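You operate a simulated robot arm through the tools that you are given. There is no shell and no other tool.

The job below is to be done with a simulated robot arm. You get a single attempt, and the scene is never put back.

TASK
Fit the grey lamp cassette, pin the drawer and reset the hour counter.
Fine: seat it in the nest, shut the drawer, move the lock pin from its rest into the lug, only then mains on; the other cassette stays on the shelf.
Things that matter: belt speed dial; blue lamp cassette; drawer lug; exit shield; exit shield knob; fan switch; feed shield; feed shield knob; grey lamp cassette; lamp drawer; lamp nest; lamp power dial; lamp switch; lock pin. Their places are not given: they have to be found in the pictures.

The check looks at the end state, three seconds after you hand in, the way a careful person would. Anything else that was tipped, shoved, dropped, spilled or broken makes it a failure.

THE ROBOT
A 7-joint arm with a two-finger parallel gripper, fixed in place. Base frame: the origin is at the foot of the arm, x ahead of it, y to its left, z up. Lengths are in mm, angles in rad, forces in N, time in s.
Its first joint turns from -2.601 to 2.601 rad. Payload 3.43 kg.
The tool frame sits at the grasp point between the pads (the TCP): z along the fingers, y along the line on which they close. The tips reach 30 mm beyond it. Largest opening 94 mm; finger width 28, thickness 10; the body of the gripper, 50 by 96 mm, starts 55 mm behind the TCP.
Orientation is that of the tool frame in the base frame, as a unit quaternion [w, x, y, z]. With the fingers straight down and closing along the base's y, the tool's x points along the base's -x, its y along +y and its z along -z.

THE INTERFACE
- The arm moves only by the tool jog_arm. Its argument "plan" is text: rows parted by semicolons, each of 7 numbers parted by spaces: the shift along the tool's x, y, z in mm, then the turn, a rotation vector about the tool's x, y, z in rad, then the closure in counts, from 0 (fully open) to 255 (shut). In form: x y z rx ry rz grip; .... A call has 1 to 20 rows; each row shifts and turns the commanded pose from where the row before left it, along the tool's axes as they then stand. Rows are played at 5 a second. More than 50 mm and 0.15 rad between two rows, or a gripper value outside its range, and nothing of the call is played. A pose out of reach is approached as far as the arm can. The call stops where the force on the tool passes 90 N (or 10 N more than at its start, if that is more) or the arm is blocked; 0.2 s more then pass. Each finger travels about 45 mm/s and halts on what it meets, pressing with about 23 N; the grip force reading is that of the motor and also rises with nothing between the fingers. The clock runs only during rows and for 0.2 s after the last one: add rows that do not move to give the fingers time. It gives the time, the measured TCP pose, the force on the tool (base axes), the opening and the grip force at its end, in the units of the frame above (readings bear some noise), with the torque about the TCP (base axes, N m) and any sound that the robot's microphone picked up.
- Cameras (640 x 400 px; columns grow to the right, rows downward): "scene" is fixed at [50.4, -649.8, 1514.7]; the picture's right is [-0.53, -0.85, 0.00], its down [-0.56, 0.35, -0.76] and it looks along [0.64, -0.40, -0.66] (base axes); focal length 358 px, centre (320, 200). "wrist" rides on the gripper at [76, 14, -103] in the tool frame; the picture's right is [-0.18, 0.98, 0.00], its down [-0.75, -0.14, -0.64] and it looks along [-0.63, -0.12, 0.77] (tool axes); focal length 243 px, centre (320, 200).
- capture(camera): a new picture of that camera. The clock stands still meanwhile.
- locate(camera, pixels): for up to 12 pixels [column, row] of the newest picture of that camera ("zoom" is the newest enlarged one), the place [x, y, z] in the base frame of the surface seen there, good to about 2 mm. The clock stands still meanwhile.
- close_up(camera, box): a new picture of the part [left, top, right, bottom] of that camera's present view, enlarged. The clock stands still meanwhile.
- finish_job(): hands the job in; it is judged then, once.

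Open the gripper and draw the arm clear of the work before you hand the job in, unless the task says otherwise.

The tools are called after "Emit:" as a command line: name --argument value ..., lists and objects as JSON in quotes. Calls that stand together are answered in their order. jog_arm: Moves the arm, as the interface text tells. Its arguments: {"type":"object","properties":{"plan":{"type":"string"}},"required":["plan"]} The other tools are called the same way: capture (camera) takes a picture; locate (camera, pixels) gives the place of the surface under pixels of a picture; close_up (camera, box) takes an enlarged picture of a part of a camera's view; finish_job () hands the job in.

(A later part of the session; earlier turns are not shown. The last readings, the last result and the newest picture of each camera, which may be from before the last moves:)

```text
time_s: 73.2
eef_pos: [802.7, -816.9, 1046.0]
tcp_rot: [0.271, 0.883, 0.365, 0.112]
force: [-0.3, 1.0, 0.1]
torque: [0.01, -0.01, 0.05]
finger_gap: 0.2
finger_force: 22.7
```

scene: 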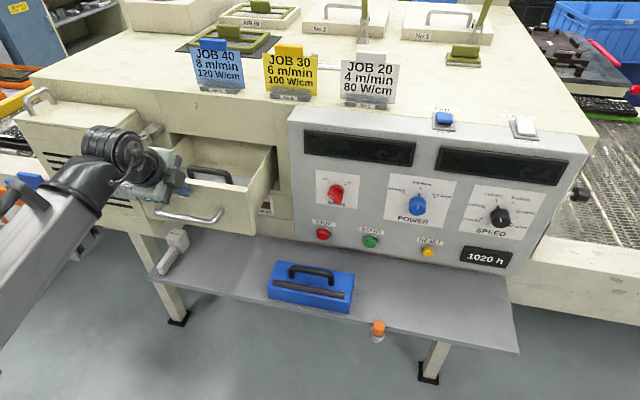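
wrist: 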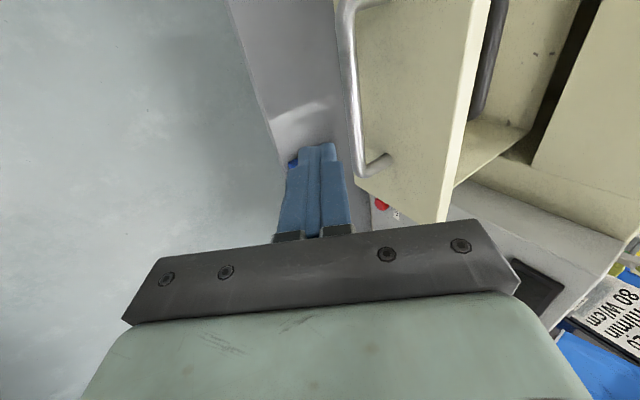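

Still no resistance at TCP v≈1145. I look at the gap between drawer and machine face.

Emit:
close_up --camera "scene" --box '[110, 90, 310, 230]'

Emit:
locate --camera "zoom" --pixels '[[460, 170], [480, 220], [420, 200], [440, 140], [500, 160], [350, 80], [480, 80], [530, 200], [450, 155], [400, 140], [250, 180], [240, 200]]'

```text
2.86 times, centred on (210, 160) of scene
```

zoom: 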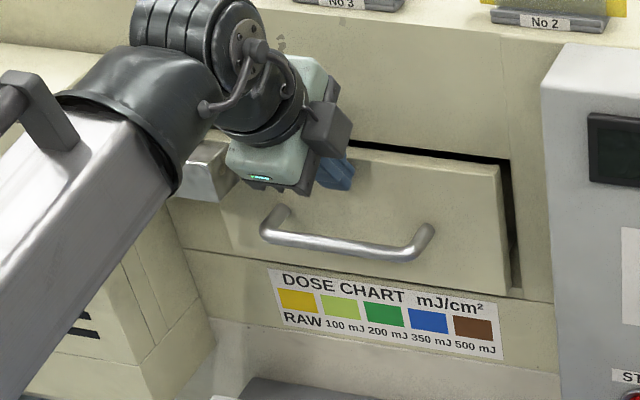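

```text
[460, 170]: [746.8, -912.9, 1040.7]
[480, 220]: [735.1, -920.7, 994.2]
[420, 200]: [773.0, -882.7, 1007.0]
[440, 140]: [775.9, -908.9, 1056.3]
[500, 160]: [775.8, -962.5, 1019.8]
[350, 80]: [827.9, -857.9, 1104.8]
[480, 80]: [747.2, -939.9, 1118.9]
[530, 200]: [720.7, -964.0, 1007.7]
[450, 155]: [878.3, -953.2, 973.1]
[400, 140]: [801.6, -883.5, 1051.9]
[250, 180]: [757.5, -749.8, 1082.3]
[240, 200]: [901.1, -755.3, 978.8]
```

The front is at v≈1171 and the machine face at 1191, with a dark gap still showing. I keep pushing gently until the stop is felt.

Emit:
jog_arm --plan "0 1.65 1.1 0 0 0 255; 0 1.65 1.1 0 0 0 255; 0 1.65 1.1 0 0 0 255; 0 0 0 0 0 0 255"

Emit:
jog_arm --plan "0 1.65 1.1 0 0 0 255; 0 1.65 1.1 0 0 0 255; 0 1.65 1.1 0 0 0 255; 0 0 0 0 0 0 255"

```text
time_s: 74.2
eef_pos: [805.9, -819.6, 1046.2]
tcp_rot: [0.269, 0.884, 0.366, 0.111]
force: [-29.2, 26.7, 1.5]
torque: [0.49, 0.57, -0.04]
finger_gap: 0.0
finger_force: 22.8
```

```text
time_s: 75.2
eef_pos: [805.1, -820.4, 1046.1]
tcp_rot: [0.262, 0.886, 0.368, 0.108]
force: [-62.8, 59.6, 8.9]
torque: [1.05, 1.12, -0.06]
finger_gap: 0.0
finger_force: 22.9
```

The end stop is reached (force rises to ~85 N without further motion). I back away gently and check that the drawer stays shut.

Emit:
jog_arm --plan "0 -3 -2 0 0 0 255; 0 -5 -3.4 0 0 0 255; 0 -16.5 -11.2 0 0 0 255; 0 -24.8 -16.9 0 0 0 255; 0 -24.8 -16.9 0 0 0 255; 0 -24.8 -16.9 0 0 0 255; 0 -24.8 -16.9 0 0 0 255; 0 -24.8 -16.9 0 0 0 255; 0 0 0 0 0 0 200; 0 0 0 0 0 0 200"

Emit:
capture --camera "scene"

Emit:
close_up --camera "scene" --box '[80, 90, 310, 240]'

```text
time_s: 77.5
eef_pos: [686.4, -699.9, 1044.7]
tcp_rot: [0.271, 0.883, 0.366, 0.113]
force: [0.0, 0.0, 1.2]
torque: [-0.01, 0.02, 0.01]
finger_gap: 20.3
finger_force: 0.1
```

```text
taken
```

scene: 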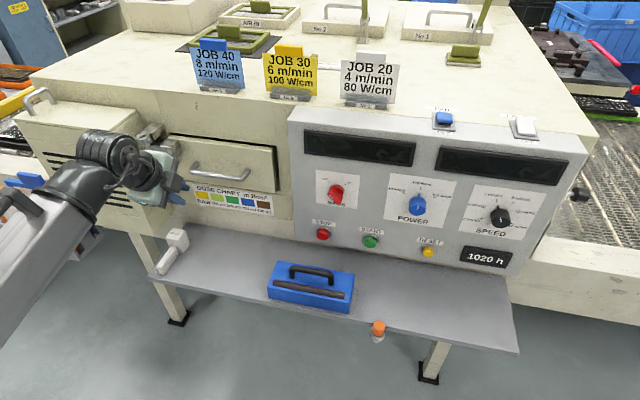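

```text
2.67 times, centred on (195, 165) of scene
```

zoom: 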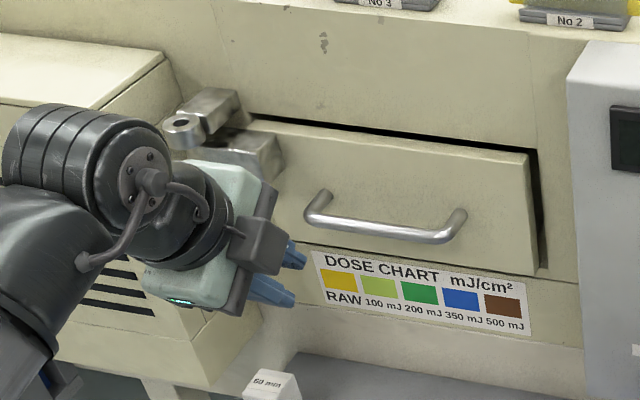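

The drawer stays shut. Now the lock pin: I zoom in on it at (378,330) and locate its parts.

Emit:
close_up --camera "scene" --box '[354, 310, 402, 350]'

Emit:
locate --camera "zoom" --pixels '[[320, 110], [290, 110], [350, 110], [320, 160], [290, 170], [350, 170], [280, 220], [360, 220], [320, 230], [320, 260], [300, 140], [340, 140]]'

```text
10.00 times, centred on (378, 330) of scene
```

zoom: 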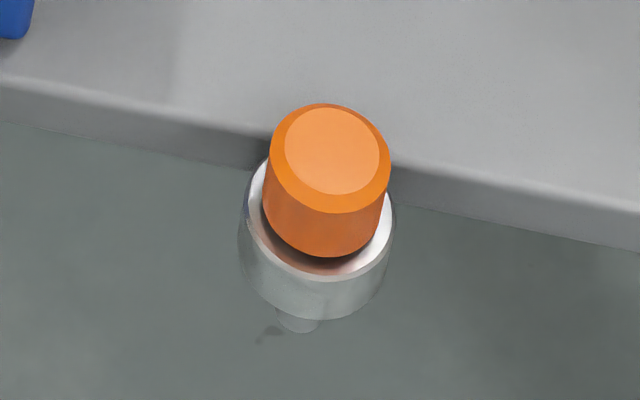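

```text
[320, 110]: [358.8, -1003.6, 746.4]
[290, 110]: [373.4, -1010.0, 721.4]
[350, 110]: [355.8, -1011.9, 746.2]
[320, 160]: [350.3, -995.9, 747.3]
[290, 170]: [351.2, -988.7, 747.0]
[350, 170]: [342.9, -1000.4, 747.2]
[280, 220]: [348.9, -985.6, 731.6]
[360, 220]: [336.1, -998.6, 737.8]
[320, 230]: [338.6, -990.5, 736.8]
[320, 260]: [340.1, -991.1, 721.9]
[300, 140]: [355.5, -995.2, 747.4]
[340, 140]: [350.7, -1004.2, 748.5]
```

Pin head is orange, ~31 mm wide, z 722..747, centred near (350.5,-997.5); its ring holder is wider, so I must grip with the fingertips above z 722. First I back up, straighten the tool and turn it so the camera side faces the robot, to inspect the lug ring.

Emit:
jog_arm --plan "0 5.8 -32.3 0 0 0 120; 0 5.8 -32.3 0 0 0 120; 0 5.8 -32.3 0 0 0 120; 0 0 0 0.12 0 0 120; 0 0 0 0.12 0 0 120; 0 0 0 0.12 0 0 120; 0 0 0 0.12 0 0 120; 0 0 0 0.117 0 0 120; 0 0 0 0 0 -0.131 120; 0 0 0 0 0 -0.131 120; 0 0 0 0 0 -0.131 120; 0 0 0 0 0 -0.131 120; 0 0 0 0 0 -0.131 120; 0 0 0 0 0 -0.131 120; 0 0 0 0 0 -0.131 120; 0 0 0 0 0 -0.131 120; 0 0 0 0 0 -0.131 120; 0 0 0 0 0 -0.131 120; 0 0 0 0 0 -0.131 120; 0 0 0 0 0 -0.13 120"

```text
time_s: 81.7
eef_pos: [655.4, -670.5, 1136.1]
tcp_rot: [0.0, 0.381, 0.924, 0.0]
force: [0.0, -0.5, -0.1]
torque: [0.0, 0.02, 0.0]
finger_gap: 49.9
finger_force: 0.1
```

Orientation is set. I move over toward the lug ring to inspect it and test the reach there.

Emit:
jog_arm --plan "-13 20 -10 0 0 0 120; -26 30 -10 0 0 0 120; -26 30 -5 0 0 0 120; -26 30 -5 0 0 0 120; -26 30 0 0 0 0 120; -26 24 0 0 0 0 120; -13 0 0 0 0 0 120; 0 0 0 0 0 0 120"

Emit:
capture --camera "wrist"

```text
time_s: 83.5
eef_pos: [880.8, -664.3, 1164.4]
tcp_rot: [-0.001, 0.382, 0.924, 0.001]
force: [-0.1, -0.1, -0.8]
torque: [0.02, 0.0, 0.0]
finger_gap: 49.9
finger_force: 0.0
```

```text
taken
```

wrist: 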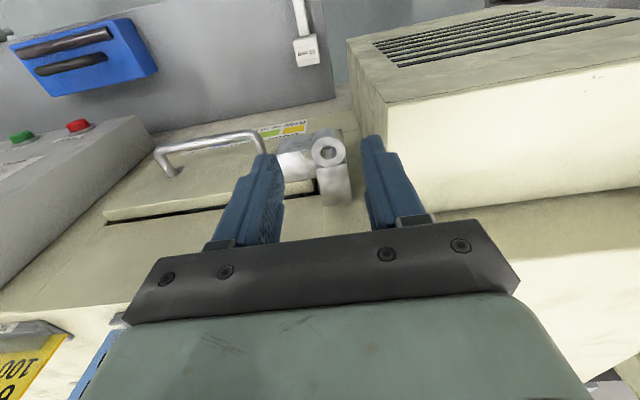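

The ring is visible at (328,150) with the block beside it. I zoom to see whether the hole is clear below and measure it again.

Emit:
close_up --camera "wrist" --box '[270, 115, 370, 210]'

Emit:
locate --camera "zoom" --pixels '[[290, 145], [400, 150], [345, 100], [345, 195], [310, 105], [390, 110], [310, 190], [395, 190], [347, 145], [190, 150], [190, 230], [340, 155]]'

```text
4.21 times, centred on (320, 162) of wrist
```

zoom: 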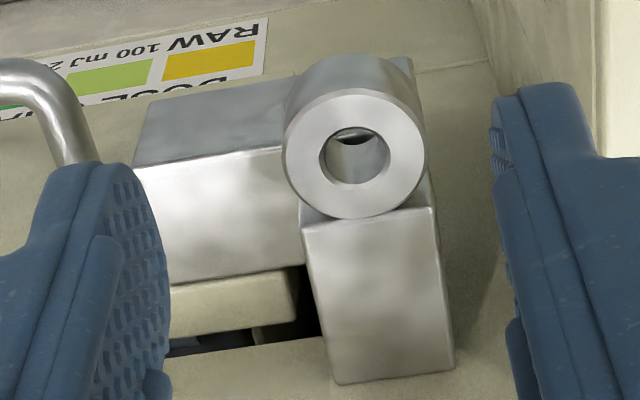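

```text
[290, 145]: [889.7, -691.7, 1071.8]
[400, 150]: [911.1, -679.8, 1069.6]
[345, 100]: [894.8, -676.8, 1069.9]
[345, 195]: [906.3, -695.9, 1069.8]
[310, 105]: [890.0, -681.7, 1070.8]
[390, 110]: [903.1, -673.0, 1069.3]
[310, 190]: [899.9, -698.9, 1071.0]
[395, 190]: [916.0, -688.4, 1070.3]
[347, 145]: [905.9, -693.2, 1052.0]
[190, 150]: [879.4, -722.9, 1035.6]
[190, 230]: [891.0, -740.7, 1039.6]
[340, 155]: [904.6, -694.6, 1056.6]
```

Ring centre ≈ (903.0,-686.0), hole ~14 mm, and the shut drawer's block front is at v≈1133, behind the hole, so the pin can drop. I test whether the arm reaches over the ring with the tool straight down at carrying height.

Emit:
jog_arm --plan "-10 0 0 0 0 0 120; -10 0 0 0 0 0 120; -11 0 0 0 0 0 120; 0 0 0 0 0 0 120"

```text
time_s: 84.5
eef_pos: [903.8, -686.0, 1165.2]
tcp_rot: [-0.001, 0.383, 0.924, 0.001]
force: [-0.1, -0.7, -0.1]
torque: [0.02, -0.03, 0.02]
finger_gap: 49.8
finger_force: 0.1
```

The position over the ring is reachable with the tool vertical. Now I go back and across to the lock pin, keeping well in front of the panel.

Emit:
jog_arm --plan "20 0 0 0 0 0 120; 38 0 0 0 0 0 120; 38 0 0 0 0 0 120; 38 0 0 0 0 0 120; 38 0 0 0 0 0 120; 16 -20 0 0 0 0 120; 0 -43 5 0 0 0 120; 0 -43 10 0 0 0 120; 0 -43 10 0 0 0 120; 0 -43 10 0 0 0 120; 0 -43 10 0 0 0 120; 0 -43 10 0 0 0 120; 0 -43 10 0 0 0 120; 0 -43 10 0 0 0 120; 0 -43 10 0 0 0 120; 0 0 0 0 0 0 120"

Emit:
jog_arm --plan "0 -40 10 0 0 0 120; 0 -43 20 0 0 0 120; 0 -43 25 0 0 0 120; 0 -43 25 0 0 0 120; -10 -20 25 0 0 0 120; -10 0 30 0 0 0 120; 0 0 30 0 0 0 120; 0 0 30 0 0 0 120; 0 0 0 0 0 0 120"

Emit:
capture --camera "wrist"

```text
time_s: 87.8
eef_pos: [483.0, -841.8, 1081.8]
tcp_rot: [-0.001, 0.382, 0.924, 0.001]
force: [1.5, 0.5, 0.0]
torque: [-0.01, 0.0, -0.03]
finger_gap: 49.9
finger_force: 0.1
```

```text
time_s: 89.8
eef_pos: [362.5, -991.2, 885.4]
tcp_rot: [-0.002, 0.383, 0.924, 0.0]
force: [0.4, -0.9, 0.4]
torque: [0.04, 0.0, -0.01]
finger_gap: 49.9
finger_force: 0.1
```

```text
taken
```

wrist: 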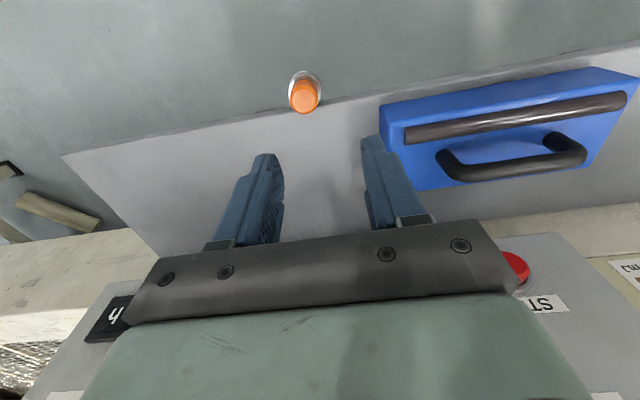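

The pin head is at (305,97). I zoom and locate it finely.

Emit:
close_up --camera "wrist" --box '[275, 65, 335, 120]'

Emit:
locate --camera "zoom" --pixels '[[320, 230], [280, 230], [360, 230], [320, 190], [320, 270], [290, 200], [350, 200], [290, 260], [350, 260], [320, 60], [250, 110], [430, 150]]'

```text
7.27 times, centred on (305, 92) of wrist
```

zoom: 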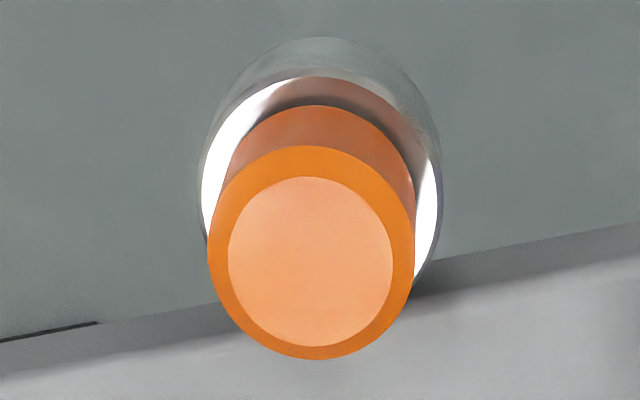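

```text
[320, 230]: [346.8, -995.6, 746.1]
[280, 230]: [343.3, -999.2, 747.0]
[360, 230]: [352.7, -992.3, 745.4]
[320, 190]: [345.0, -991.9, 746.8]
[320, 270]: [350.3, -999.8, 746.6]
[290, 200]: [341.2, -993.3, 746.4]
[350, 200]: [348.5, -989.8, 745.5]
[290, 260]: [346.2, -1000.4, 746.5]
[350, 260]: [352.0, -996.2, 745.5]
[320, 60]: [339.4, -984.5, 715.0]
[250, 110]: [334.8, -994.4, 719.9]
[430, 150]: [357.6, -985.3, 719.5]
```

Head centre ≈ (348.4,-999.6), i.e. u≈460, v≈953, diameter ~31 mm. I centre above it and descend partway for a re-check.

Emit:
jog_arm --plan "4 -15.4 0 0 0 0 120; 0 0 30 0 0 0 120; 0 0 30 0 0 0 120; 0 0 25 0 0 0 120; 0 0 0 0 0 0 120"

Emit:
capture --camera "wrist"

Emit:
close_up --camera "wrist" --box '[230, 60, 430, 240]'

```text
time_s: 91.0
eef_pos: [348.8, -995.1, 801.4]
tcp_rot: [0.0, 0.382, 0.924, 0.0]
force: [0.4, 0.6, 0.4]
torque: [-0.04, -0.01, 0.01]
finger_gap: 49.7
finger_force: 0.1
```

```text
taken
```

wrist: 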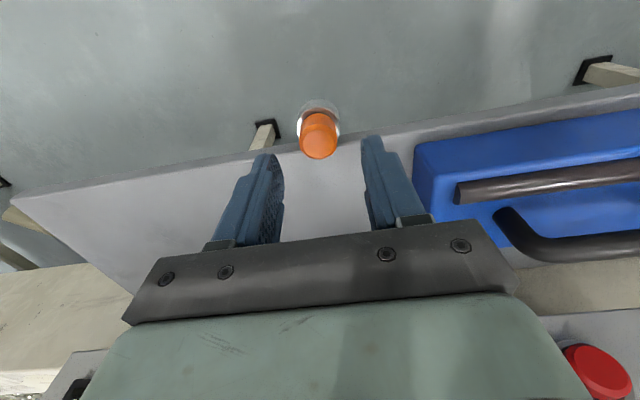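

```text
2.22 times, centred on (330, 150) of wrist
```

zoom: 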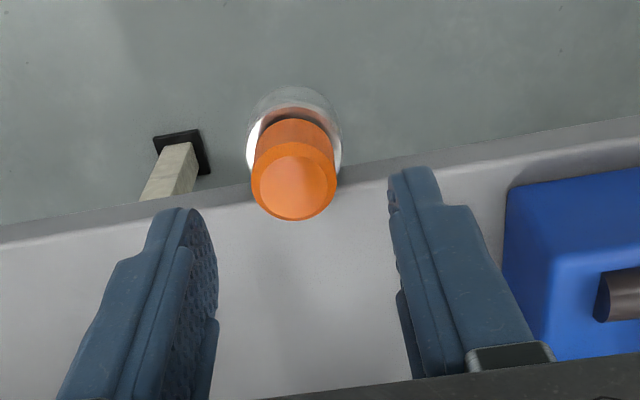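

The measured TCP is u=457, v=950; I re-read the pose and locate the head again from this closer view.

Emit:
jog_arm --plan "0 0 0 0 0 0 120"

Emit:
close_up --camera "wrist" --box '[288, 90, 352, 170]'

Emit:
locate --camera "zoom" --pixels '[[310, 240], [310, 200], [310, 280], [270, 240], [350, 240], [280, 210], [340, 210], [280, 270], [340, 270], [310, 130], [240, 100], [380, 100]]'

```text
time_s: 91.5
eef_pos: [347.8, -996.1, 802.1]
tcp_rot: [-0.001, 0.383, 0.924, 0.0]
force: [-0.2, -0.9, 0.1]
torque: [0.01, 0.01, 0.0]
finger_gap: 49.8
finger_force: 0.1
```

```text
5.00 times, centred on (320, 130) of wrist
```

zoom: 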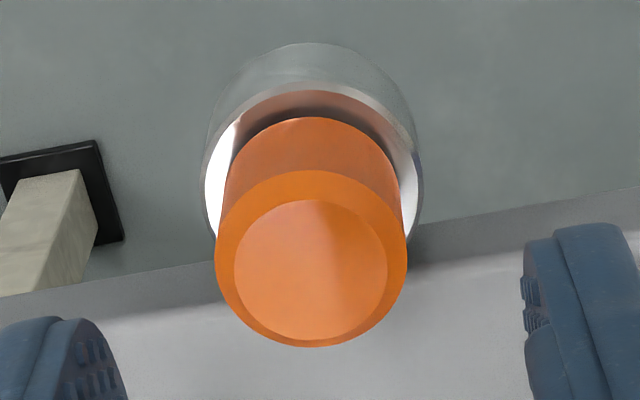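

```text
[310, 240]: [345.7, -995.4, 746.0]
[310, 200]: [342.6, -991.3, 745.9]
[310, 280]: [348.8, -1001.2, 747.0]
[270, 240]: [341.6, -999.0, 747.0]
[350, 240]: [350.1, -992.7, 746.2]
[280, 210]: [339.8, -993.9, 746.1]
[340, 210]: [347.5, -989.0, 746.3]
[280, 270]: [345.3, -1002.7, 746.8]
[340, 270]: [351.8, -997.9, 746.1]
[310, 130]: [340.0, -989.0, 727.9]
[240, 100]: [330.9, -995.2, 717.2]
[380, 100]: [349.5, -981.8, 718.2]
```

Head centre is confirmed at (348.3,-999.4); the TCP needs +2.7 mm in u and v. I correct and descend until the tips are just above the holder, then close.

Emit:
jog_arm --plan "-2.7 -2.7 0 0 0 0 120; 0 0 15 0 0 0 120; 0 0 15 0 0 0 120; 0 0 10 0 0 0 120; 0 0 6.5 0 0 0 120; 0 0 0 0 0 0 120"

Emit:
close_up --camera "wrist" --box '[230, 80, 430, 240]'

```text
time_s: 92.8
eef_pos: [349.7, -1001.1, 752.1]
tcp_rot: [-0.001, 0.382, 0.924, 0.0]
force: [-0.1, -0.5, 0.7]
torque: [-0.01, -0.01, -0.02]
finger_gap: 49.6
finger_force: 0.0
```

```text
2.50 times, centred on (330, 160) of wrist
```

zoom: 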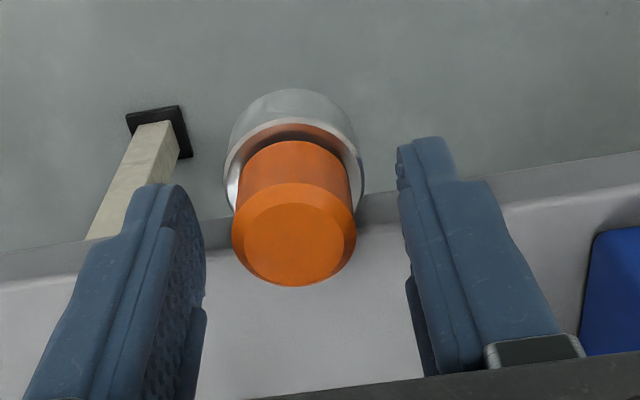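

The head lies between the fingertips with no contact yet. I close on it.

Emit:
jog_arm --plan "0 0 -1 0 0 0 160; 0 0 0 0 0 0 200; 0 0 0 0 0 0 255; 0 0 0 0 0 0 255; 0 0 0 0 0 0 255; 0 0 0 0 0 0 255"

Emit:
close_up --camera "wrist" --box '[230, 80, 430, 240]'

```text
time_s: 94.2
eef_pos: [351.1, -1000.8, 754.1]
tcp_rot: [0.0, 0.383, 0.924, 0.0]
force: [0.8, -0.4, 1.0]
torque: [0.05, -0.01, -0.02]
finger_gap: 26.8
finger_force: 23.1
```

```text
2.50 times, centred on (330, 160) of wrist
```

zoom: 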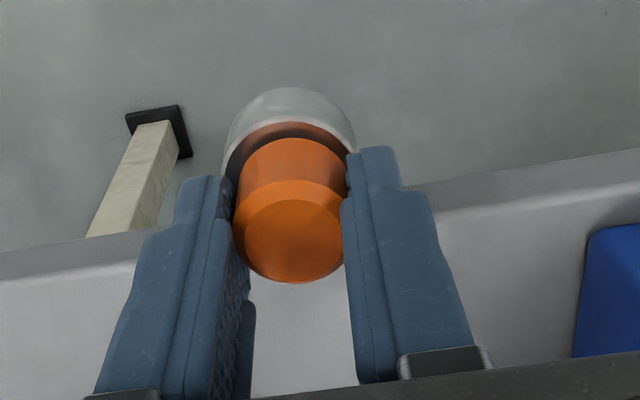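

The head is gripped (gap 26.8 plus tip recess ≈ 31 mm). I lift straight up slowly and check that the pin comes along.

Emit:
jog_arm --plan "0 0 -3 0 0 0 255; 0 0 -5 0 0 0 255; 0 0 -8 0 0 0 255; 0 0 -12 0 0 0 255; 0 0 -15 0 0 0 255; 0 0 -15 0 0 0 255; 0 0 -20 0 0 0 255; 0 0 -20 0 0 0 255; 0 0 0 0 0 0 255"

Emit:
capture --camera "wrist"

Emit:
close_up --camera "scene" --box '[340, 260, 440, 350]'

```text
time_s: 96.2
eef_pos: [349.6, -1000.2, 853.5]
tcp_rot: [0.0, 0.383, 0.924, 0.001]
force: [0.1, -0.1, -0.5]
torque: [0.01, -0.01, -0.03]
finger_gap: 26.7
finger_force: 22.9
```

```text
taken
```

wrist: 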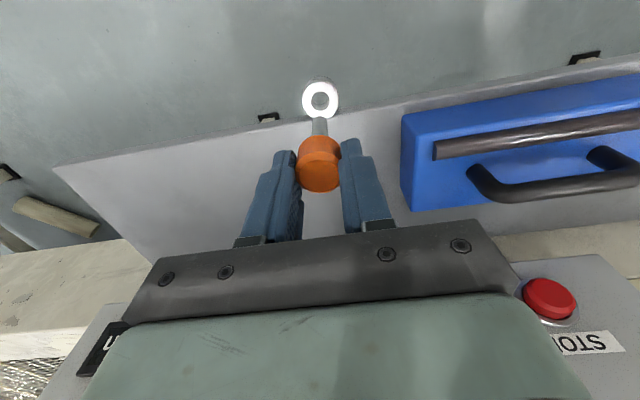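

```text
4.44 times, centred on (390, 305) of scene
```

zoom: 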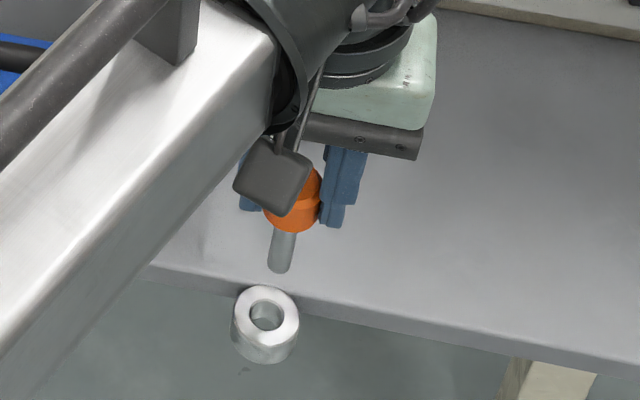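

The pin is out of its rest and hangs vertically. I measure the shank: tip and head heights.

Emit:
locate --camera "zoom" --pixels '[[282, 270], [280, 265], [284, 250], [288, 236], [290, 225], [310, 220], [266, 310], [250, 330], [300, 210], [265, 290]]'

Emit:
close_up --camera "wrist" --box '[270, 60, 370, 200]'

```text
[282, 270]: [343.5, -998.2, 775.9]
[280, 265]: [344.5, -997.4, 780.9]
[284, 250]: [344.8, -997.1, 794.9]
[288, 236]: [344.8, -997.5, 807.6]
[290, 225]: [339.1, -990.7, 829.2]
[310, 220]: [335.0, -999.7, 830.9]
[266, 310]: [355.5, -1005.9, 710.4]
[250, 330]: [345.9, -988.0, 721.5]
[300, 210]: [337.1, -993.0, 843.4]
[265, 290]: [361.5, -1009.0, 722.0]
```

```text
2.86 times, centred on (320, 130) of wrist
```

zoom: 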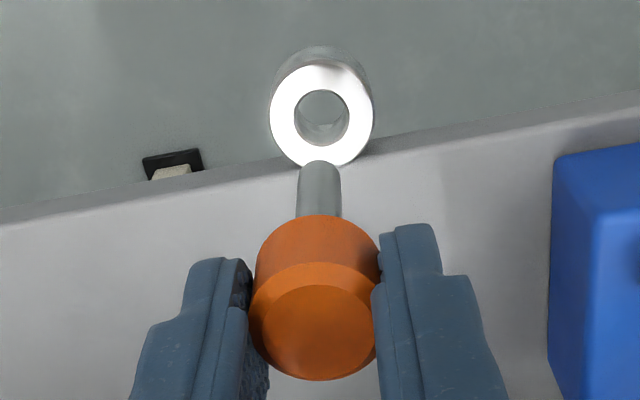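

The shank is ~46 mm long, its tip ~79.5 mm below the TCP. I locate the shank's sides in the wrist view to get its axis offset from the TCP.

Emit:
locate --camera "zoom" --pixels '[[302, 195], [319, 195], [337, 195], [302, 180], [320, 180], [337, 180], [320, 165], [312, 190], [328, 190], [313, 320], [260, 300], [368, 300]]'

Emit:
jog_arm --plan "0 0 0 0 0 0 255"

Emit:
jog_arm --plan "0 0 0 0 0 0 255"

```text
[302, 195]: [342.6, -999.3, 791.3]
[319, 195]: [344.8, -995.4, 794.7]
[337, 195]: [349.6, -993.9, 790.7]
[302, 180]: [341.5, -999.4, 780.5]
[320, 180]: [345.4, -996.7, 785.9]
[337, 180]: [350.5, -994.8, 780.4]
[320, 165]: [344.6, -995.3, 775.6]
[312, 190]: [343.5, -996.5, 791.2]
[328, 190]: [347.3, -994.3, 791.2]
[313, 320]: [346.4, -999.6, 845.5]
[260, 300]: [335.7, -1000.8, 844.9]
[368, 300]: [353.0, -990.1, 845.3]
```

```text
time_s: 96.7
eef_pos: [350.2, -1001.7, 853.4]
tcp_rot: [-0.001, 0.382, 0.924, 0.0]
force: [0.5, -0.3, -0.4]
torque: [0.0, 0.02, 0.01]
finger_gap: 26.6
finger_force: 22.2
```

```text
time_s: 97.0
eef_pos: [349.6, -1001.4, 854.7]
tcp_rot: [-0.001, 0.382, 0.924, 0.001]
force: [0.3, -0.7, -1.0]
torque: [0.02, -0.02, -0.02]
finger_gap: 26.5
finger_force: 23.0
```

The pin axis is centred in u and about 1.8 mm on the -v side of the TCP. I carry it up and left to in front of the lug ring.

Emit:
jog_arm --plan "0 15 -10 0 0 0 255; 0 34 -18 0 0 0 255; 0 36 -18 0 0 0 255; 0 36 -18 0 0 0 255; 0 36 -18 0 0 0 255; 0 36 -18 0 0 0 255; 0 36 -18 0 0 0 255; 0 36 -18 0 0 0 255; 0 36 -18 0 0 0 255; 0 36 -18 0 0 0 255; 0 36 -18 0 0 0 255; 0 36 -18 0 0 0 255; 0 36 -18 0 0 0 255; 0 36 -18 0 0 0 255; 0 36 -18 0 0 0 255; 0 36 -18 0 0 0 255; 0 36 -18 0 0 0 255; 0 36 -13 0 0 0 255; 0 20 0 0 0 0 255; 0 0 0 0 0 0 255"

Emit:
capture --camera "wrist"

```text
time_s: 101.2
eef_pos: [807.1, -543.6, 1163.4]
tcp_rot: [-0.001, 0.383, 0.924, 0.001]
force: [0.2, -0.4, -0.2]
torque: [0.0, 0.0, 0.01]
finger_gap: 26.5
finger_force: 22.6
```

```text
taken
```

wrist: 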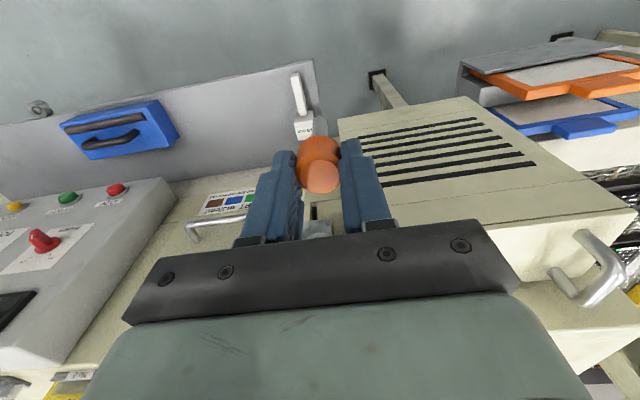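

I overshot a little to u=-186. I check the housing's height beside the ring before moving in.

Emit:
locate --camera "wrist" --pixels '[[450, 130], [500, 220], [390, 190], [345, 130], [560, 210], [430, 240], [318, 230], [325, 213], [360, 110], [600, 180]]'

```text
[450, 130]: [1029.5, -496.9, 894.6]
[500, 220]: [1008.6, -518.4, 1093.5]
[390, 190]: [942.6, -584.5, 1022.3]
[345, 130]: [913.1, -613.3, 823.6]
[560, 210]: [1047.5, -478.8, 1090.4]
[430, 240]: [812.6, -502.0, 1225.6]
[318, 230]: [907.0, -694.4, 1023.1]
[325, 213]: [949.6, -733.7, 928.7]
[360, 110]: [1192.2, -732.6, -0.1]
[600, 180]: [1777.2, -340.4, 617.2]
```

The housing's front is at v≈1080 and its side near u≈-200; I need its top height, so I check it from the scene camera.

Emit:
capture --camera "scene"

Emit:
locate --camera "scene" --pixels '[[60, 110], [130, 112], [135, 118], [128, 125], [130, 140], [133, 150], [40, 95], [100, 112], [150, 112], [120, 120], [138, 125], [140, 150]]'

```text
taken
```

scene: 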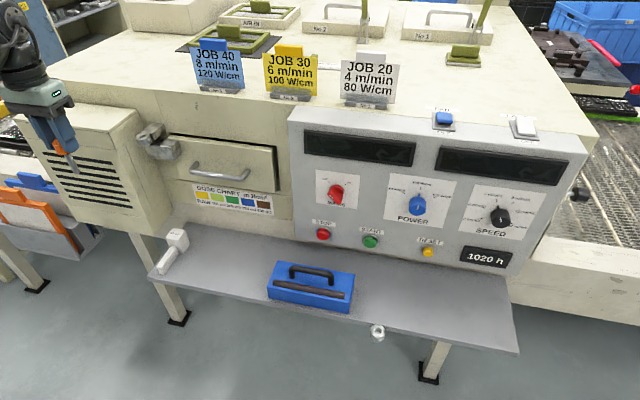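

```text
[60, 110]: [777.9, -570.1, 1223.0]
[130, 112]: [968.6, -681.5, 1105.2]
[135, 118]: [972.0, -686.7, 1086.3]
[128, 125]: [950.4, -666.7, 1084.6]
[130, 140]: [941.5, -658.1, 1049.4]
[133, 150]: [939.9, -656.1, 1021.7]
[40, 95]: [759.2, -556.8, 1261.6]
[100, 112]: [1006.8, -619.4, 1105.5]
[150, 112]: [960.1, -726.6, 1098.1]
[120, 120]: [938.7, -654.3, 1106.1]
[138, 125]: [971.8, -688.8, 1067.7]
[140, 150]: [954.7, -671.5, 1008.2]
```

Housing top is z≈1105.5 and its side u≈-201, so the fingers fit beside it. I align in u and advance over the ring.

Emit:
jog_arm --plan "0 -16 0 0 0 0 255; 0 -16.9 0 0 0 0 255; -15 0 -2 0 0 0 255; -25 0 0 0 0 0 255; -25 0 0 0 0 0 255; -25 0 0 0 0 0 255; -25 0 0 0 0 0 255; -25 0 0 0 0 0 255; -20 0 0 0 0 0 255; -10.3 0 0 0 0 0 255; 0 0 0 0 0 0 255; 0 0 0 0 0 0 255"

Emit:
capture --camera "wrist"

Emit:
close_up --camera "scene" --box '[110, 80, 210, 160]'

```text
time_s: 103.8
eef_pos: [904.2, -689.8, 1167.0]
tcp_rot: [0.0, 0.383, 0.924, 0.0]
force: [-0.4, 0.2, -1.0]
torque: [0.01, -0.02, -0.02]
finger_gap: 26.5
finger_force: 22.7
```

```text
taken
```

wrist: 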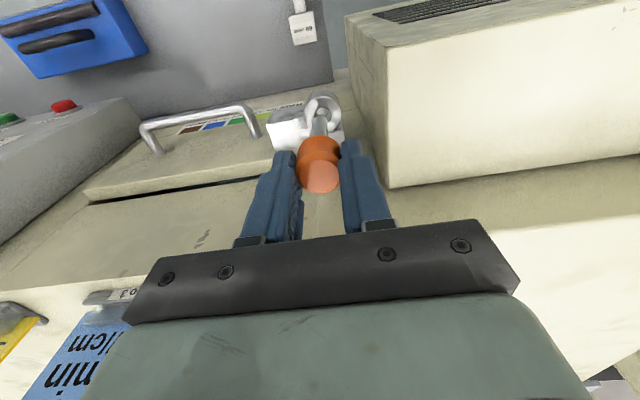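

```text
5.00 times, centred on (160, 120) of scene
```

zoom: 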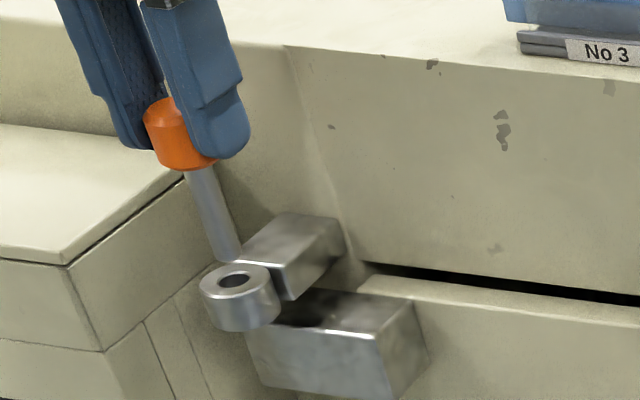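

The pin hangs above the ring. I measure the shank tip and ring hole in both views to fine-align.

Emit:
locate --camera "zoom" --pixels '[[205, 200], [212, 200], [219, 200], [218, 245], [226, 245], [235, 245], [228, 257], [215, 275], [265, 275], [240, 268], [240, 300], [234, 280]]'

Emit:
close_up --camera "wrist" --box '[280, 80, 360, 200]'

Emit:
locate --camera "zoom" --pixels '[[300, 110], [318, 110], [337, 110], [300, 140], [320, 140], [339, 140], [318, 95], [285, 80], [360, 80], [320, 60], [270, 60], [370, 60]]'

```text
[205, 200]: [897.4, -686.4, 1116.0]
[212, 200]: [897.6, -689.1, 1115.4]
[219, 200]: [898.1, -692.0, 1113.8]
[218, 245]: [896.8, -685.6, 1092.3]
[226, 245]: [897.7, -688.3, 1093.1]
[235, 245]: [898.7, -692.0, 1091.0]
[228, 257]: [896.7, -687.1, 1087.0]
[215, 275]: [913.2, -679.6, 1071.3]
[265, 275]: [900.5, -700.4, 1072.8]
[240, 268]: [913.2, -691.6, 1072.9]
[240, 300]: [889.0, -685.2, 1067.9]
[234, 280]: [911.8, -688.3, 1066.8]
```

```text
3.33 times, centred on (320, 140) of wrist
```

zoom: 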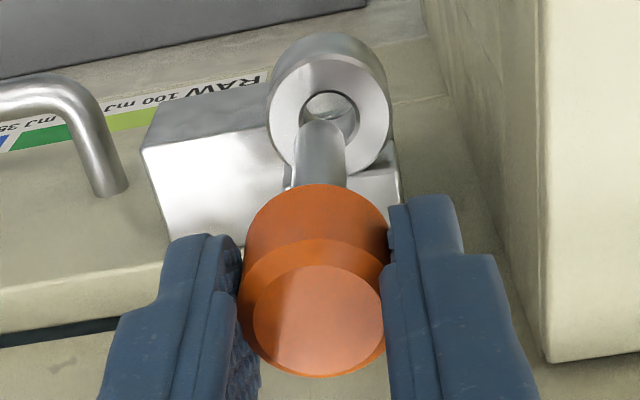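

```text
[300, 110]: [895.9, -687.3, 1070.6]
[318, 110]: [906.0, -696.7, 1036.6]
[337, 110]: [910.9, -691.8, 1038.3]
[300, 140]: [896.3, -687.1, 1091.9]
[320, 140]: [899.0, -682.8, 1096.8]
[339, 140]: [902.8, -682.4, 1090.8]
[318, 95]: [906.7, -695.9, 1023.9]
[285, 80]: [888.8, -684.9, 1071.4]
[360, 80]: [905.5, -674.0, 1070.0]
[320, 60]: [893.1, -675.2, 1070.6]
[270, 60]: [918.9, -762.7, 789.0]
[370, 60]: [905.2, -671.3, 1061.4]
```

Comparing shank and ring in the same view, the pin needs about -1.8 mm in u and +0.3 mm in v. I correct and lower to just above the ring for another look.

Emit:
jog_arm --plan "-0.3 1.8 0 0 0 0 255; 0 0 5 0 0 0 255; 0 0 5 0 0 0 255; 0 0 3 0 0 0 255; 0 0 0 0 0 0 255"

Emit:
close_up --camera "wrist" --box '[280, 80, 360, 200]'

Emit:
close_up --camera "scene" --box '[130, 105, 180, 155]'

```text
time_s: 105.0
eef_pos: [905.1, -687.7, 1152.9]
tcp_rot: [-0.001, 0.383, 0.924, 0.0]
force: [0.8, -0.7, -0.8]
torque: [0.01, 0.02, -0.01]
finger_gap: 26.5
finger_force: 23.3
```

```text
3.33 times, centred on (320, 140) of wrist
```

zoom: 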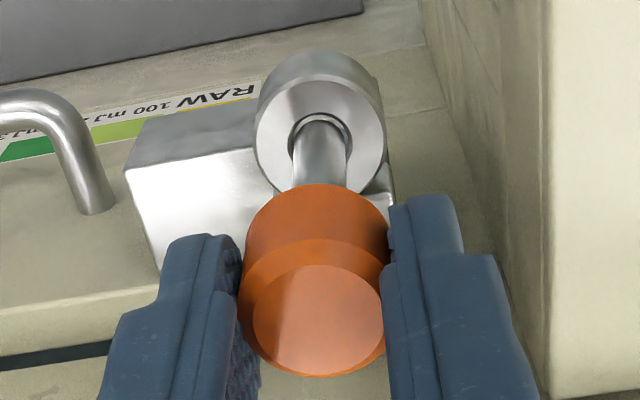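

```text
8.00 times, centred on (155, 130) of scene
```

zoom: 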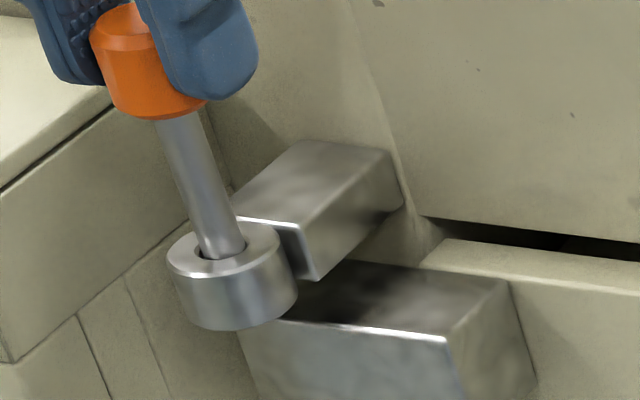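

The shank is concentric with the hole in both views. I lower in small steps and watch the forces.

Emit:
jog_arm --plan "0 0 3 0 0 0 255; 0 0 3 0 0 0 255; 0 0 0 0 0 0 255"

Emit:
jog_arm --plan "0 0 3 0 0 0 255; 0 0 3 0 0 0 255; 0 0 3 0 0 0 255; 0 0 0 0 0 0 255"

```text
time_s: 105.8
eef_pos: [903.4, -688.2, 1146.6]
tcp_rot: [0.0, 0.382, 0.924, 0.001]
force: [0.3, 0.9, 0.0]
torque: [0.01, 0.02, 0.07]
finger_gap: 26.7
finger_force: 22.9
```

```text
time_s: 106.8
eef_pos: [904.4, -688.4, 1137.3]
tcp_rot: [-0.001, 0.383, 0.924, 0.0]
force: [-0.4, -0.2, -0.9]
torque: [-0.03, 0.0, -0.04]
finger_gap: 26.8
finger_force: 23.4
```

The tip is ~12 mm inside the hole without any contact force. I continue down.

Emit:
jog_arm --plan "0 0 4 0 0 0 255; 0 0 4 0 0 0 255; 0 0 4 0 0 0 255; 0 0 4 0 0 0 255; 0 0 0 0 0 0 255"

Emit:
jog_arm --plan "0 0 4 0 0 0 255; 0 0 4 0 0 0 255; 0 0 4 0 0 0 255; 0 0 2 0 0 0 255; 0 0 0 0 0 0 255"

Emit:
close_up --camera "scene" --box '[130, 105, 180, 155]'

```text
time_s: 108.0
eef_pos: [904.8, -687.4, 1121.5]
tcp_rot: [-0.001, 0.383, 0.924, 0.0]
force: [0.4, -0.4, 0.1]
torque: [0.02, 0.03, -0.03]
finger_gap: 26.4
finger_force: 23.1
```

```text
time_s: 109.2
eef_pos: [905.0, -686.7, 1107.0]
tcp_rot: [-0.001, 0.382, 0.924, 0.0]
force: [0.3, 0.0, 0.3]
torque: [-0.01, 0.0, 0.0]
finger_gap: 26.1
finger_force: 22.2
```

```text
8.00 times, centred on (155, 130) of scene
```

zoom: 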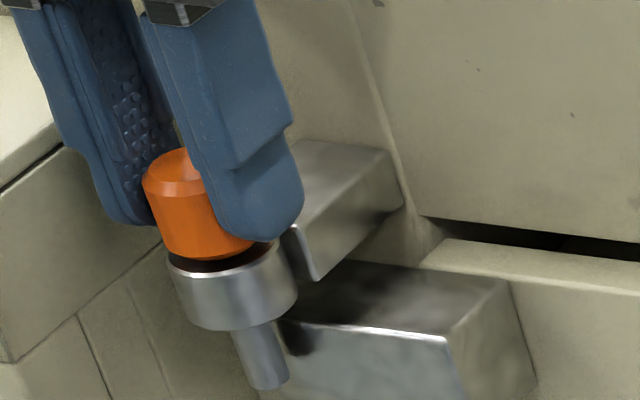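

The pin passes through the ring and stands in front of the block. I lower the last few millimetres until the head rests on the ring.

Emit:
jog_arm --plan "0 0 1.5 0 0 0 255; 0 0 1 0 0 0 255; 0 0 0 0 0 0 255"

Emit:
jog_arm --plan "0 0 1 0 0 0 255; 0 0 0.7 0 0 0 255; 0 0 0 0 0 0 255"

```text
time_s: 110.0
eef_pos: [904.5, -686.2, 1106.1]
tcp_rot: [-0.001, 0.383, 0.924, 0.001]
force: [-0.2, 0.1, 2.7]
torque: [-0.04, 0.03, 0.03]
finger_gap: 26.8
finger_force: 22.7
```

```text
time_s: 110.8
eef_pos: [906.0, -687.3, 1105.2]
tcp_rot: [0.0, 0.383, 0.924, 0.0]
force: [1.2, 0.8, 12.8]
torque: [0.02, 0.1, 0.0]
finger_gap: 26.6
finger_force: 22.9
```

The head rests on the ring (12.8 N). I open the fingers a little and withdraw upward.

Emit:
jog_arm --plan "0 0 -1 0 0 0 190; 0 0 0 0 0 0 155; 0 0 0 0 0 0 150; 0 0 0 0 0 0 150; 0 0 -6 0 0 0 150; 0 0 -12 0 0 0 150; 0 0 -20 0 0 0 150; 0 0 -25 0 0 0 150; 0 0 0 0 0 0 150"

Emit:
close_up --camera "wrist" --box '[250, 80, 410, 220]'

Emit:
close_up --camera "scene" --box '[110, 90, 230, 170]'

```text
time_s: 112.8
eef_pos: [903.9, -688.0, 1166.6]
tcp_rot: [-0.001, 0.382, 0.924, 0.0]
force: [0.4, 0.5, 0.1]
torque: [0.01, 0.0, -0.02]
finger_gap: 39.0
finger_force: 0.0
```

```text
2.86 times, centred on (330, 150) of wrist
```

zoom: 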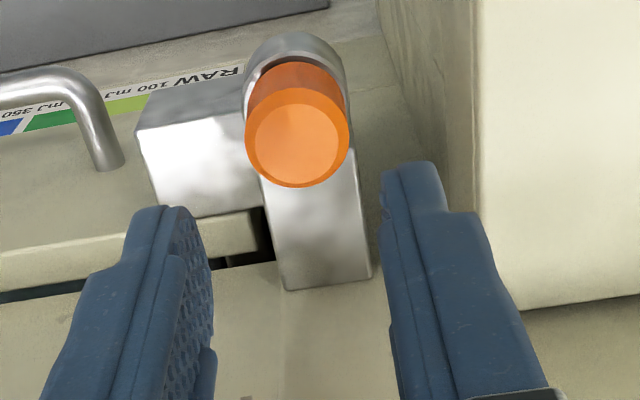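

```text
5.00 times, centred on (170, 130) of scene
```

zoom: 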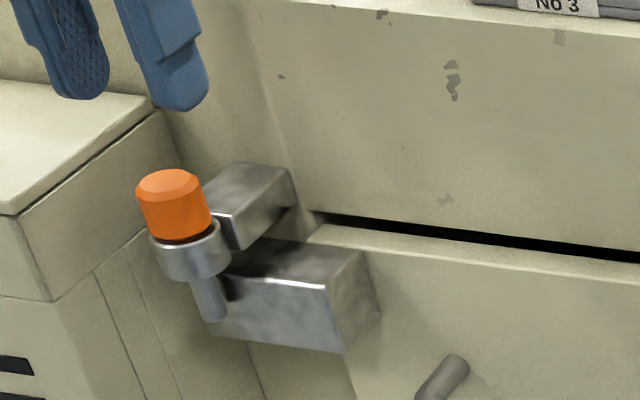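

The pin sits in the lug and blocks the drawer. Now the mains dial: I zoom in on it in the scene view.

Emit:
close_up --camera "scene" --box '[305, 160, 370, 212]'

Emit:
locate --camera "zoom" --pixels '[[300, 200], [320, 160], [290, 240], [340, 200], [250, 250], [330, 120], [200, 110], [420, 130], [300, 150], [350, 180], [270, 220], [310, 220]]'

```text
7.69 times, centred on (338, 186) of scene
```

zoom: 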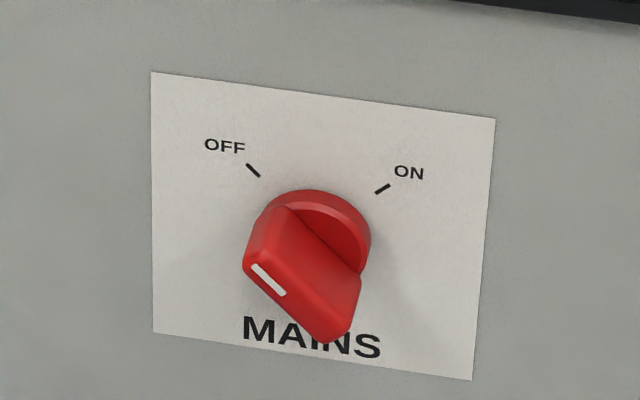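

```text
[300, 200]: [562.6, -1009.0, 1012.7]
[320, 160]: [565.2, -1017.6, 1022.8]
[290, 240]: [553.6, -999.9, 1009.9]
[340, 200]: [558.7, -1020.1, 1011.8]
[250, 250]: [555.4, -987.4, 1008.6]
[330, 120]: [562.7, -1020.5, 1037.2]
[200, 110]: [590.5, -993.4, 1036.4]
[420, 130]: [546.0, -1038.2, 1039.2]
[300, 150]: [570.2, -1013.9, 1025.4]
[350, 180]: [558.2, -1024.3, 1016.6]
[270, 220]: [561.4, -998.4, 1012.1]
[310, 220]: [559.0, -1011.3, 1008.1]
```

The white mark of the mains knob points to OFF (upper left), so I must turn it about 90° clockwise. I back the arm off from the lug and move in front of the panel first.

Emit:
jog_arm --plan "20 0 0 0 0 0 150; 38 0 0 0 0 0 150; 38 0 0 0 0 0 150; 38 0 0 0 0 0 150; 38 0 0 0 0 0 150; 12 -20 0 0 0 0 150; 0 -40 5 0 0 0 150; 0 -43 8 0 0 0 150; 0 -43 8 0 0 0 150; 0 -43 8 0 0 0 150; 0 -43 8 0 0 0 150; 0 -43 8 0 0 0 150; 0 -43 8 0 0 0 150; 0 -40 8 0 0 0 150; 0 -40 0 0 0 0 150; 0 0 0 0 0 0 150"

```text
time_s: 116.2
eef_pos: [491.6, -838.2, 1104.8]
tcp_rot: [0.0, 0.383, 0.924, 0.0]
force: [0.6, -0.6, 0.5]
torque: [-0.01, -0.01, 0.02]
finger_gap: 38.7
finger_force: 0.0
```

Now I tip the tool forward toward horizontal in stages, checking reach.

Emit:
jog_arm --plan "0 0 0 0 -0.131 0 150; 0 0 0 0 -0.131 0 150; 0 0 0 0 -0.131 0 150; 0 0 0 0 -0.131 0 150; 0 0 0 0 -0.131 0 150; 0 0 0 0 -0.131 0 150; 0 0 0 0 0 0 150"

Emit:
capture --camera "wrist"

```text
time_s: 117.8
eef_pos: [492.6, -839.1, 1106.1]
tcp_rot: [0.353, 0.354, 0.853, -0.147]
force: [0.1, 0.7, 0.5]
torque: [0.01, -0.01, 0.01]
finger_gap: 38.8
finger_force: 0.0
```

```text
taken
```

wrist: 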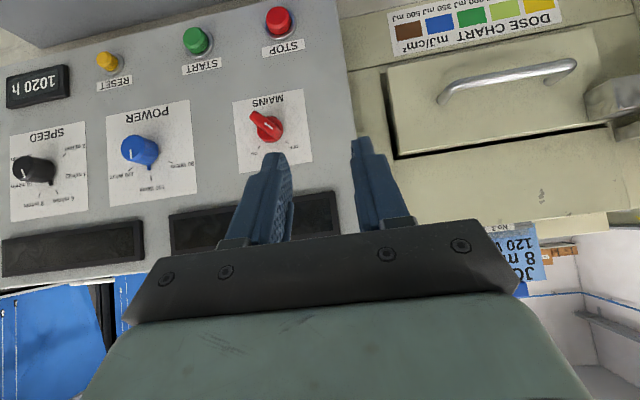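

A good (upside-down) view of the panel. I zoom on the MAINS knob at (267,127) and measure it.

Emit:
close_up --camera "wrist" --box '[225, 85, 320, 170]'

Emit:
locate --camera "zoom" --pixels '[[230, 150], [260, 170], [290, 195], [340, 220], [320, 205], [250, 145], [310, 190], [345, 230], [280, 200], [330, 170], [200, 140], [260, 260]]'

```text
4.71 times, centred on (272, 128) of wrist
```

zoom: 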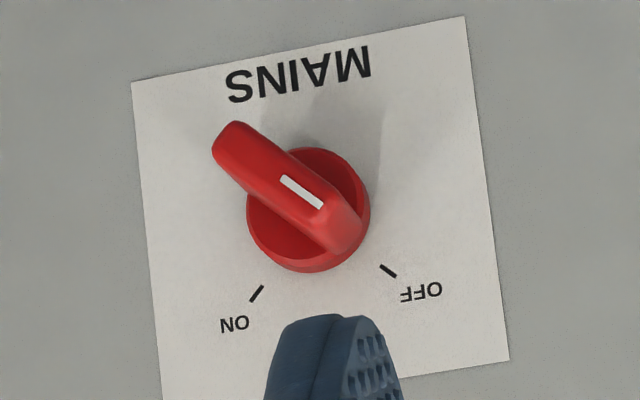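

```text
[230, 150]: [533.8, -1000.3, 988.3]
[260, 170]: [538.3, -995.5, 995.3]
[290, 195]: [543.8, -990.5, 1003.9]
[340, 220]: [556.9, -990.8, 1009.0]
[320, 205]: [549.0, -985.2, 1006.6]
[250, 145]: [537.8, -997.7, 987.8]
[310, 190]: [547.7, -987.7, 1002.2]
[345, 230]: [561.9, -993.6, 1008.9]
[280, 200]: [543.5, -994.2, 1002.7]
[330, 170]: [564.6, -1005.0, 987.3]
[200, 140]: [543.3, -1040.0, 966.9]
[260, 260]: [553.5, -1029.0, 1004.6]
```

Knob bar front is at v≈1085, disc at v≈1110, bar along the OFF diagonal around (u≈318, z≈998). I find the disc rim for the true rotation axis.

Emit:
locate --camera "zoom" --pixels '[[253, 205], [365, 205], [255, 225], [362, 190], [310, 262], [300, 258], [320, 155], [345, 175], [270, 240], [355, 180], [290, 255], [330, 160]]'

```text
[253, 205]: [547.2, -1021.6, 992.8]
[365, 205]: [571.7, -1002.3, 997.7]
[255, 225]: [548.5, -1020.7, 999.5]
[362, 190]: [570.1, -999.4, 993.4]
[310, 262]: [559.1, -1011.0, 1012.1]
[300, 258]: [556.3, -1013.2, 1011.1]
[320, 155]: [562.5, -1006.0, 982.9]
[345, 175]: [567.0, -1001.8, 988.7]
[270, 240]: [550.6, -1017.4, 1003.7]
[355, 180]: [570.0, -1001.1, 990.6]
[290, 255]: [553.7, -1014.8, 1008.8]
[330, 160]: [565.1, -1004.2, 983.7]
```

The knob's axis is about u=319.2, z=996.3. I finish tipping the tool to horizontal and roll it -45° so the fingers close across the bar.

Emit:
jog_arm --plan "0 0 0 0 -0.131 0 165; 0 0 0 0 -0.131 0 165; 0 0 0 0 -0.131 0 165; 0 0 0 0 -0.131 0 165; 0 0 0 0 -0.131 0 165; 0 0 0 0 -0.13 0 165; 0 0 0 0 0 -0.131 165; 0 0 0 0 0 -0.131 165; 0 0 0 0 0 -0.131 165; 0 0 0 0 0 -0.131 165; 0 0 0 0 0 -0.131 165; 0 0 0 0 0 -0.13 165; 0 0 0 0 0 0 165"

Emit:
capture --camera "wrist"

Emit:
capture --camera "scene"

```text
time_s: 120.7
eef_pos: [492.7, -839.8, 1106.3]
tcp_rot: [0.499, -0.001, 0.707, -0.5]
force: [0.0, 0.1, 0.0]
torque: [-0.01, 0.03, -0.03]
finger_gap: 33.4
finger_force: 0.1
```

```text
taken
```

wrist: 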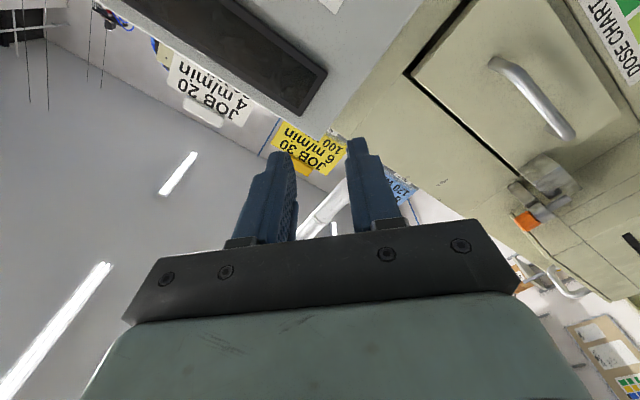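

```text
taken
```

scene: 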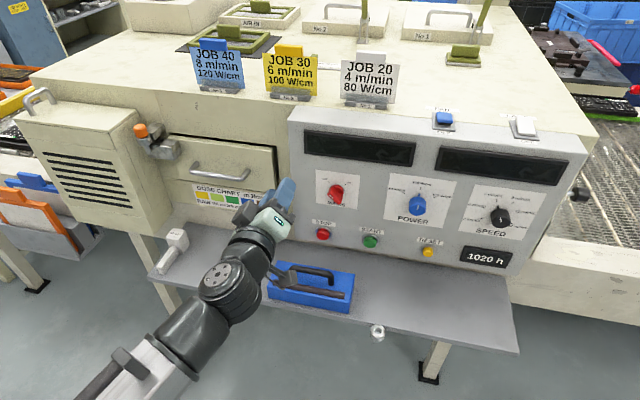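

Orientation is right: tool z points into the panel. Before lowering I check how low the wrist and forearm are relative to the shelf and the blue cassette.

Emit:
locate --camera "scene" --pixels '[[225, 285], [245, 275], [255, 262], [190, 330], [150, 370], [265, 225], [215, 310], [240, 290], [270, 280], [285, 270], [250, 250], [282, 190]]'

```text
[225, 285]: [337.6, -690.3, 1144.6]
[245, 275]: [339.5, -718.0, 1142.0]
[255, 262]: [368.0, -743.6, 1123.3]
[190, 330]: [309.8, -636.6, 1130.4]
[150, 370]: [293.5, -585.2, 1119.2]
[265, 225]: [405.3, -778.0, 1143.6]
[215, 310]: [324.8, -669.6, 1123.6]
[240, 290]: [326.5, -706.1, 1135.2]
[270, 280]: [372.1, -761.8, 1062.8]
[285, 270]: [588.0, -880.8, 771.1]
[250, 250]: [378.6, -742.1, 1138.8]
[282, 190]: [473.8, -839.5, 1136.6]
```

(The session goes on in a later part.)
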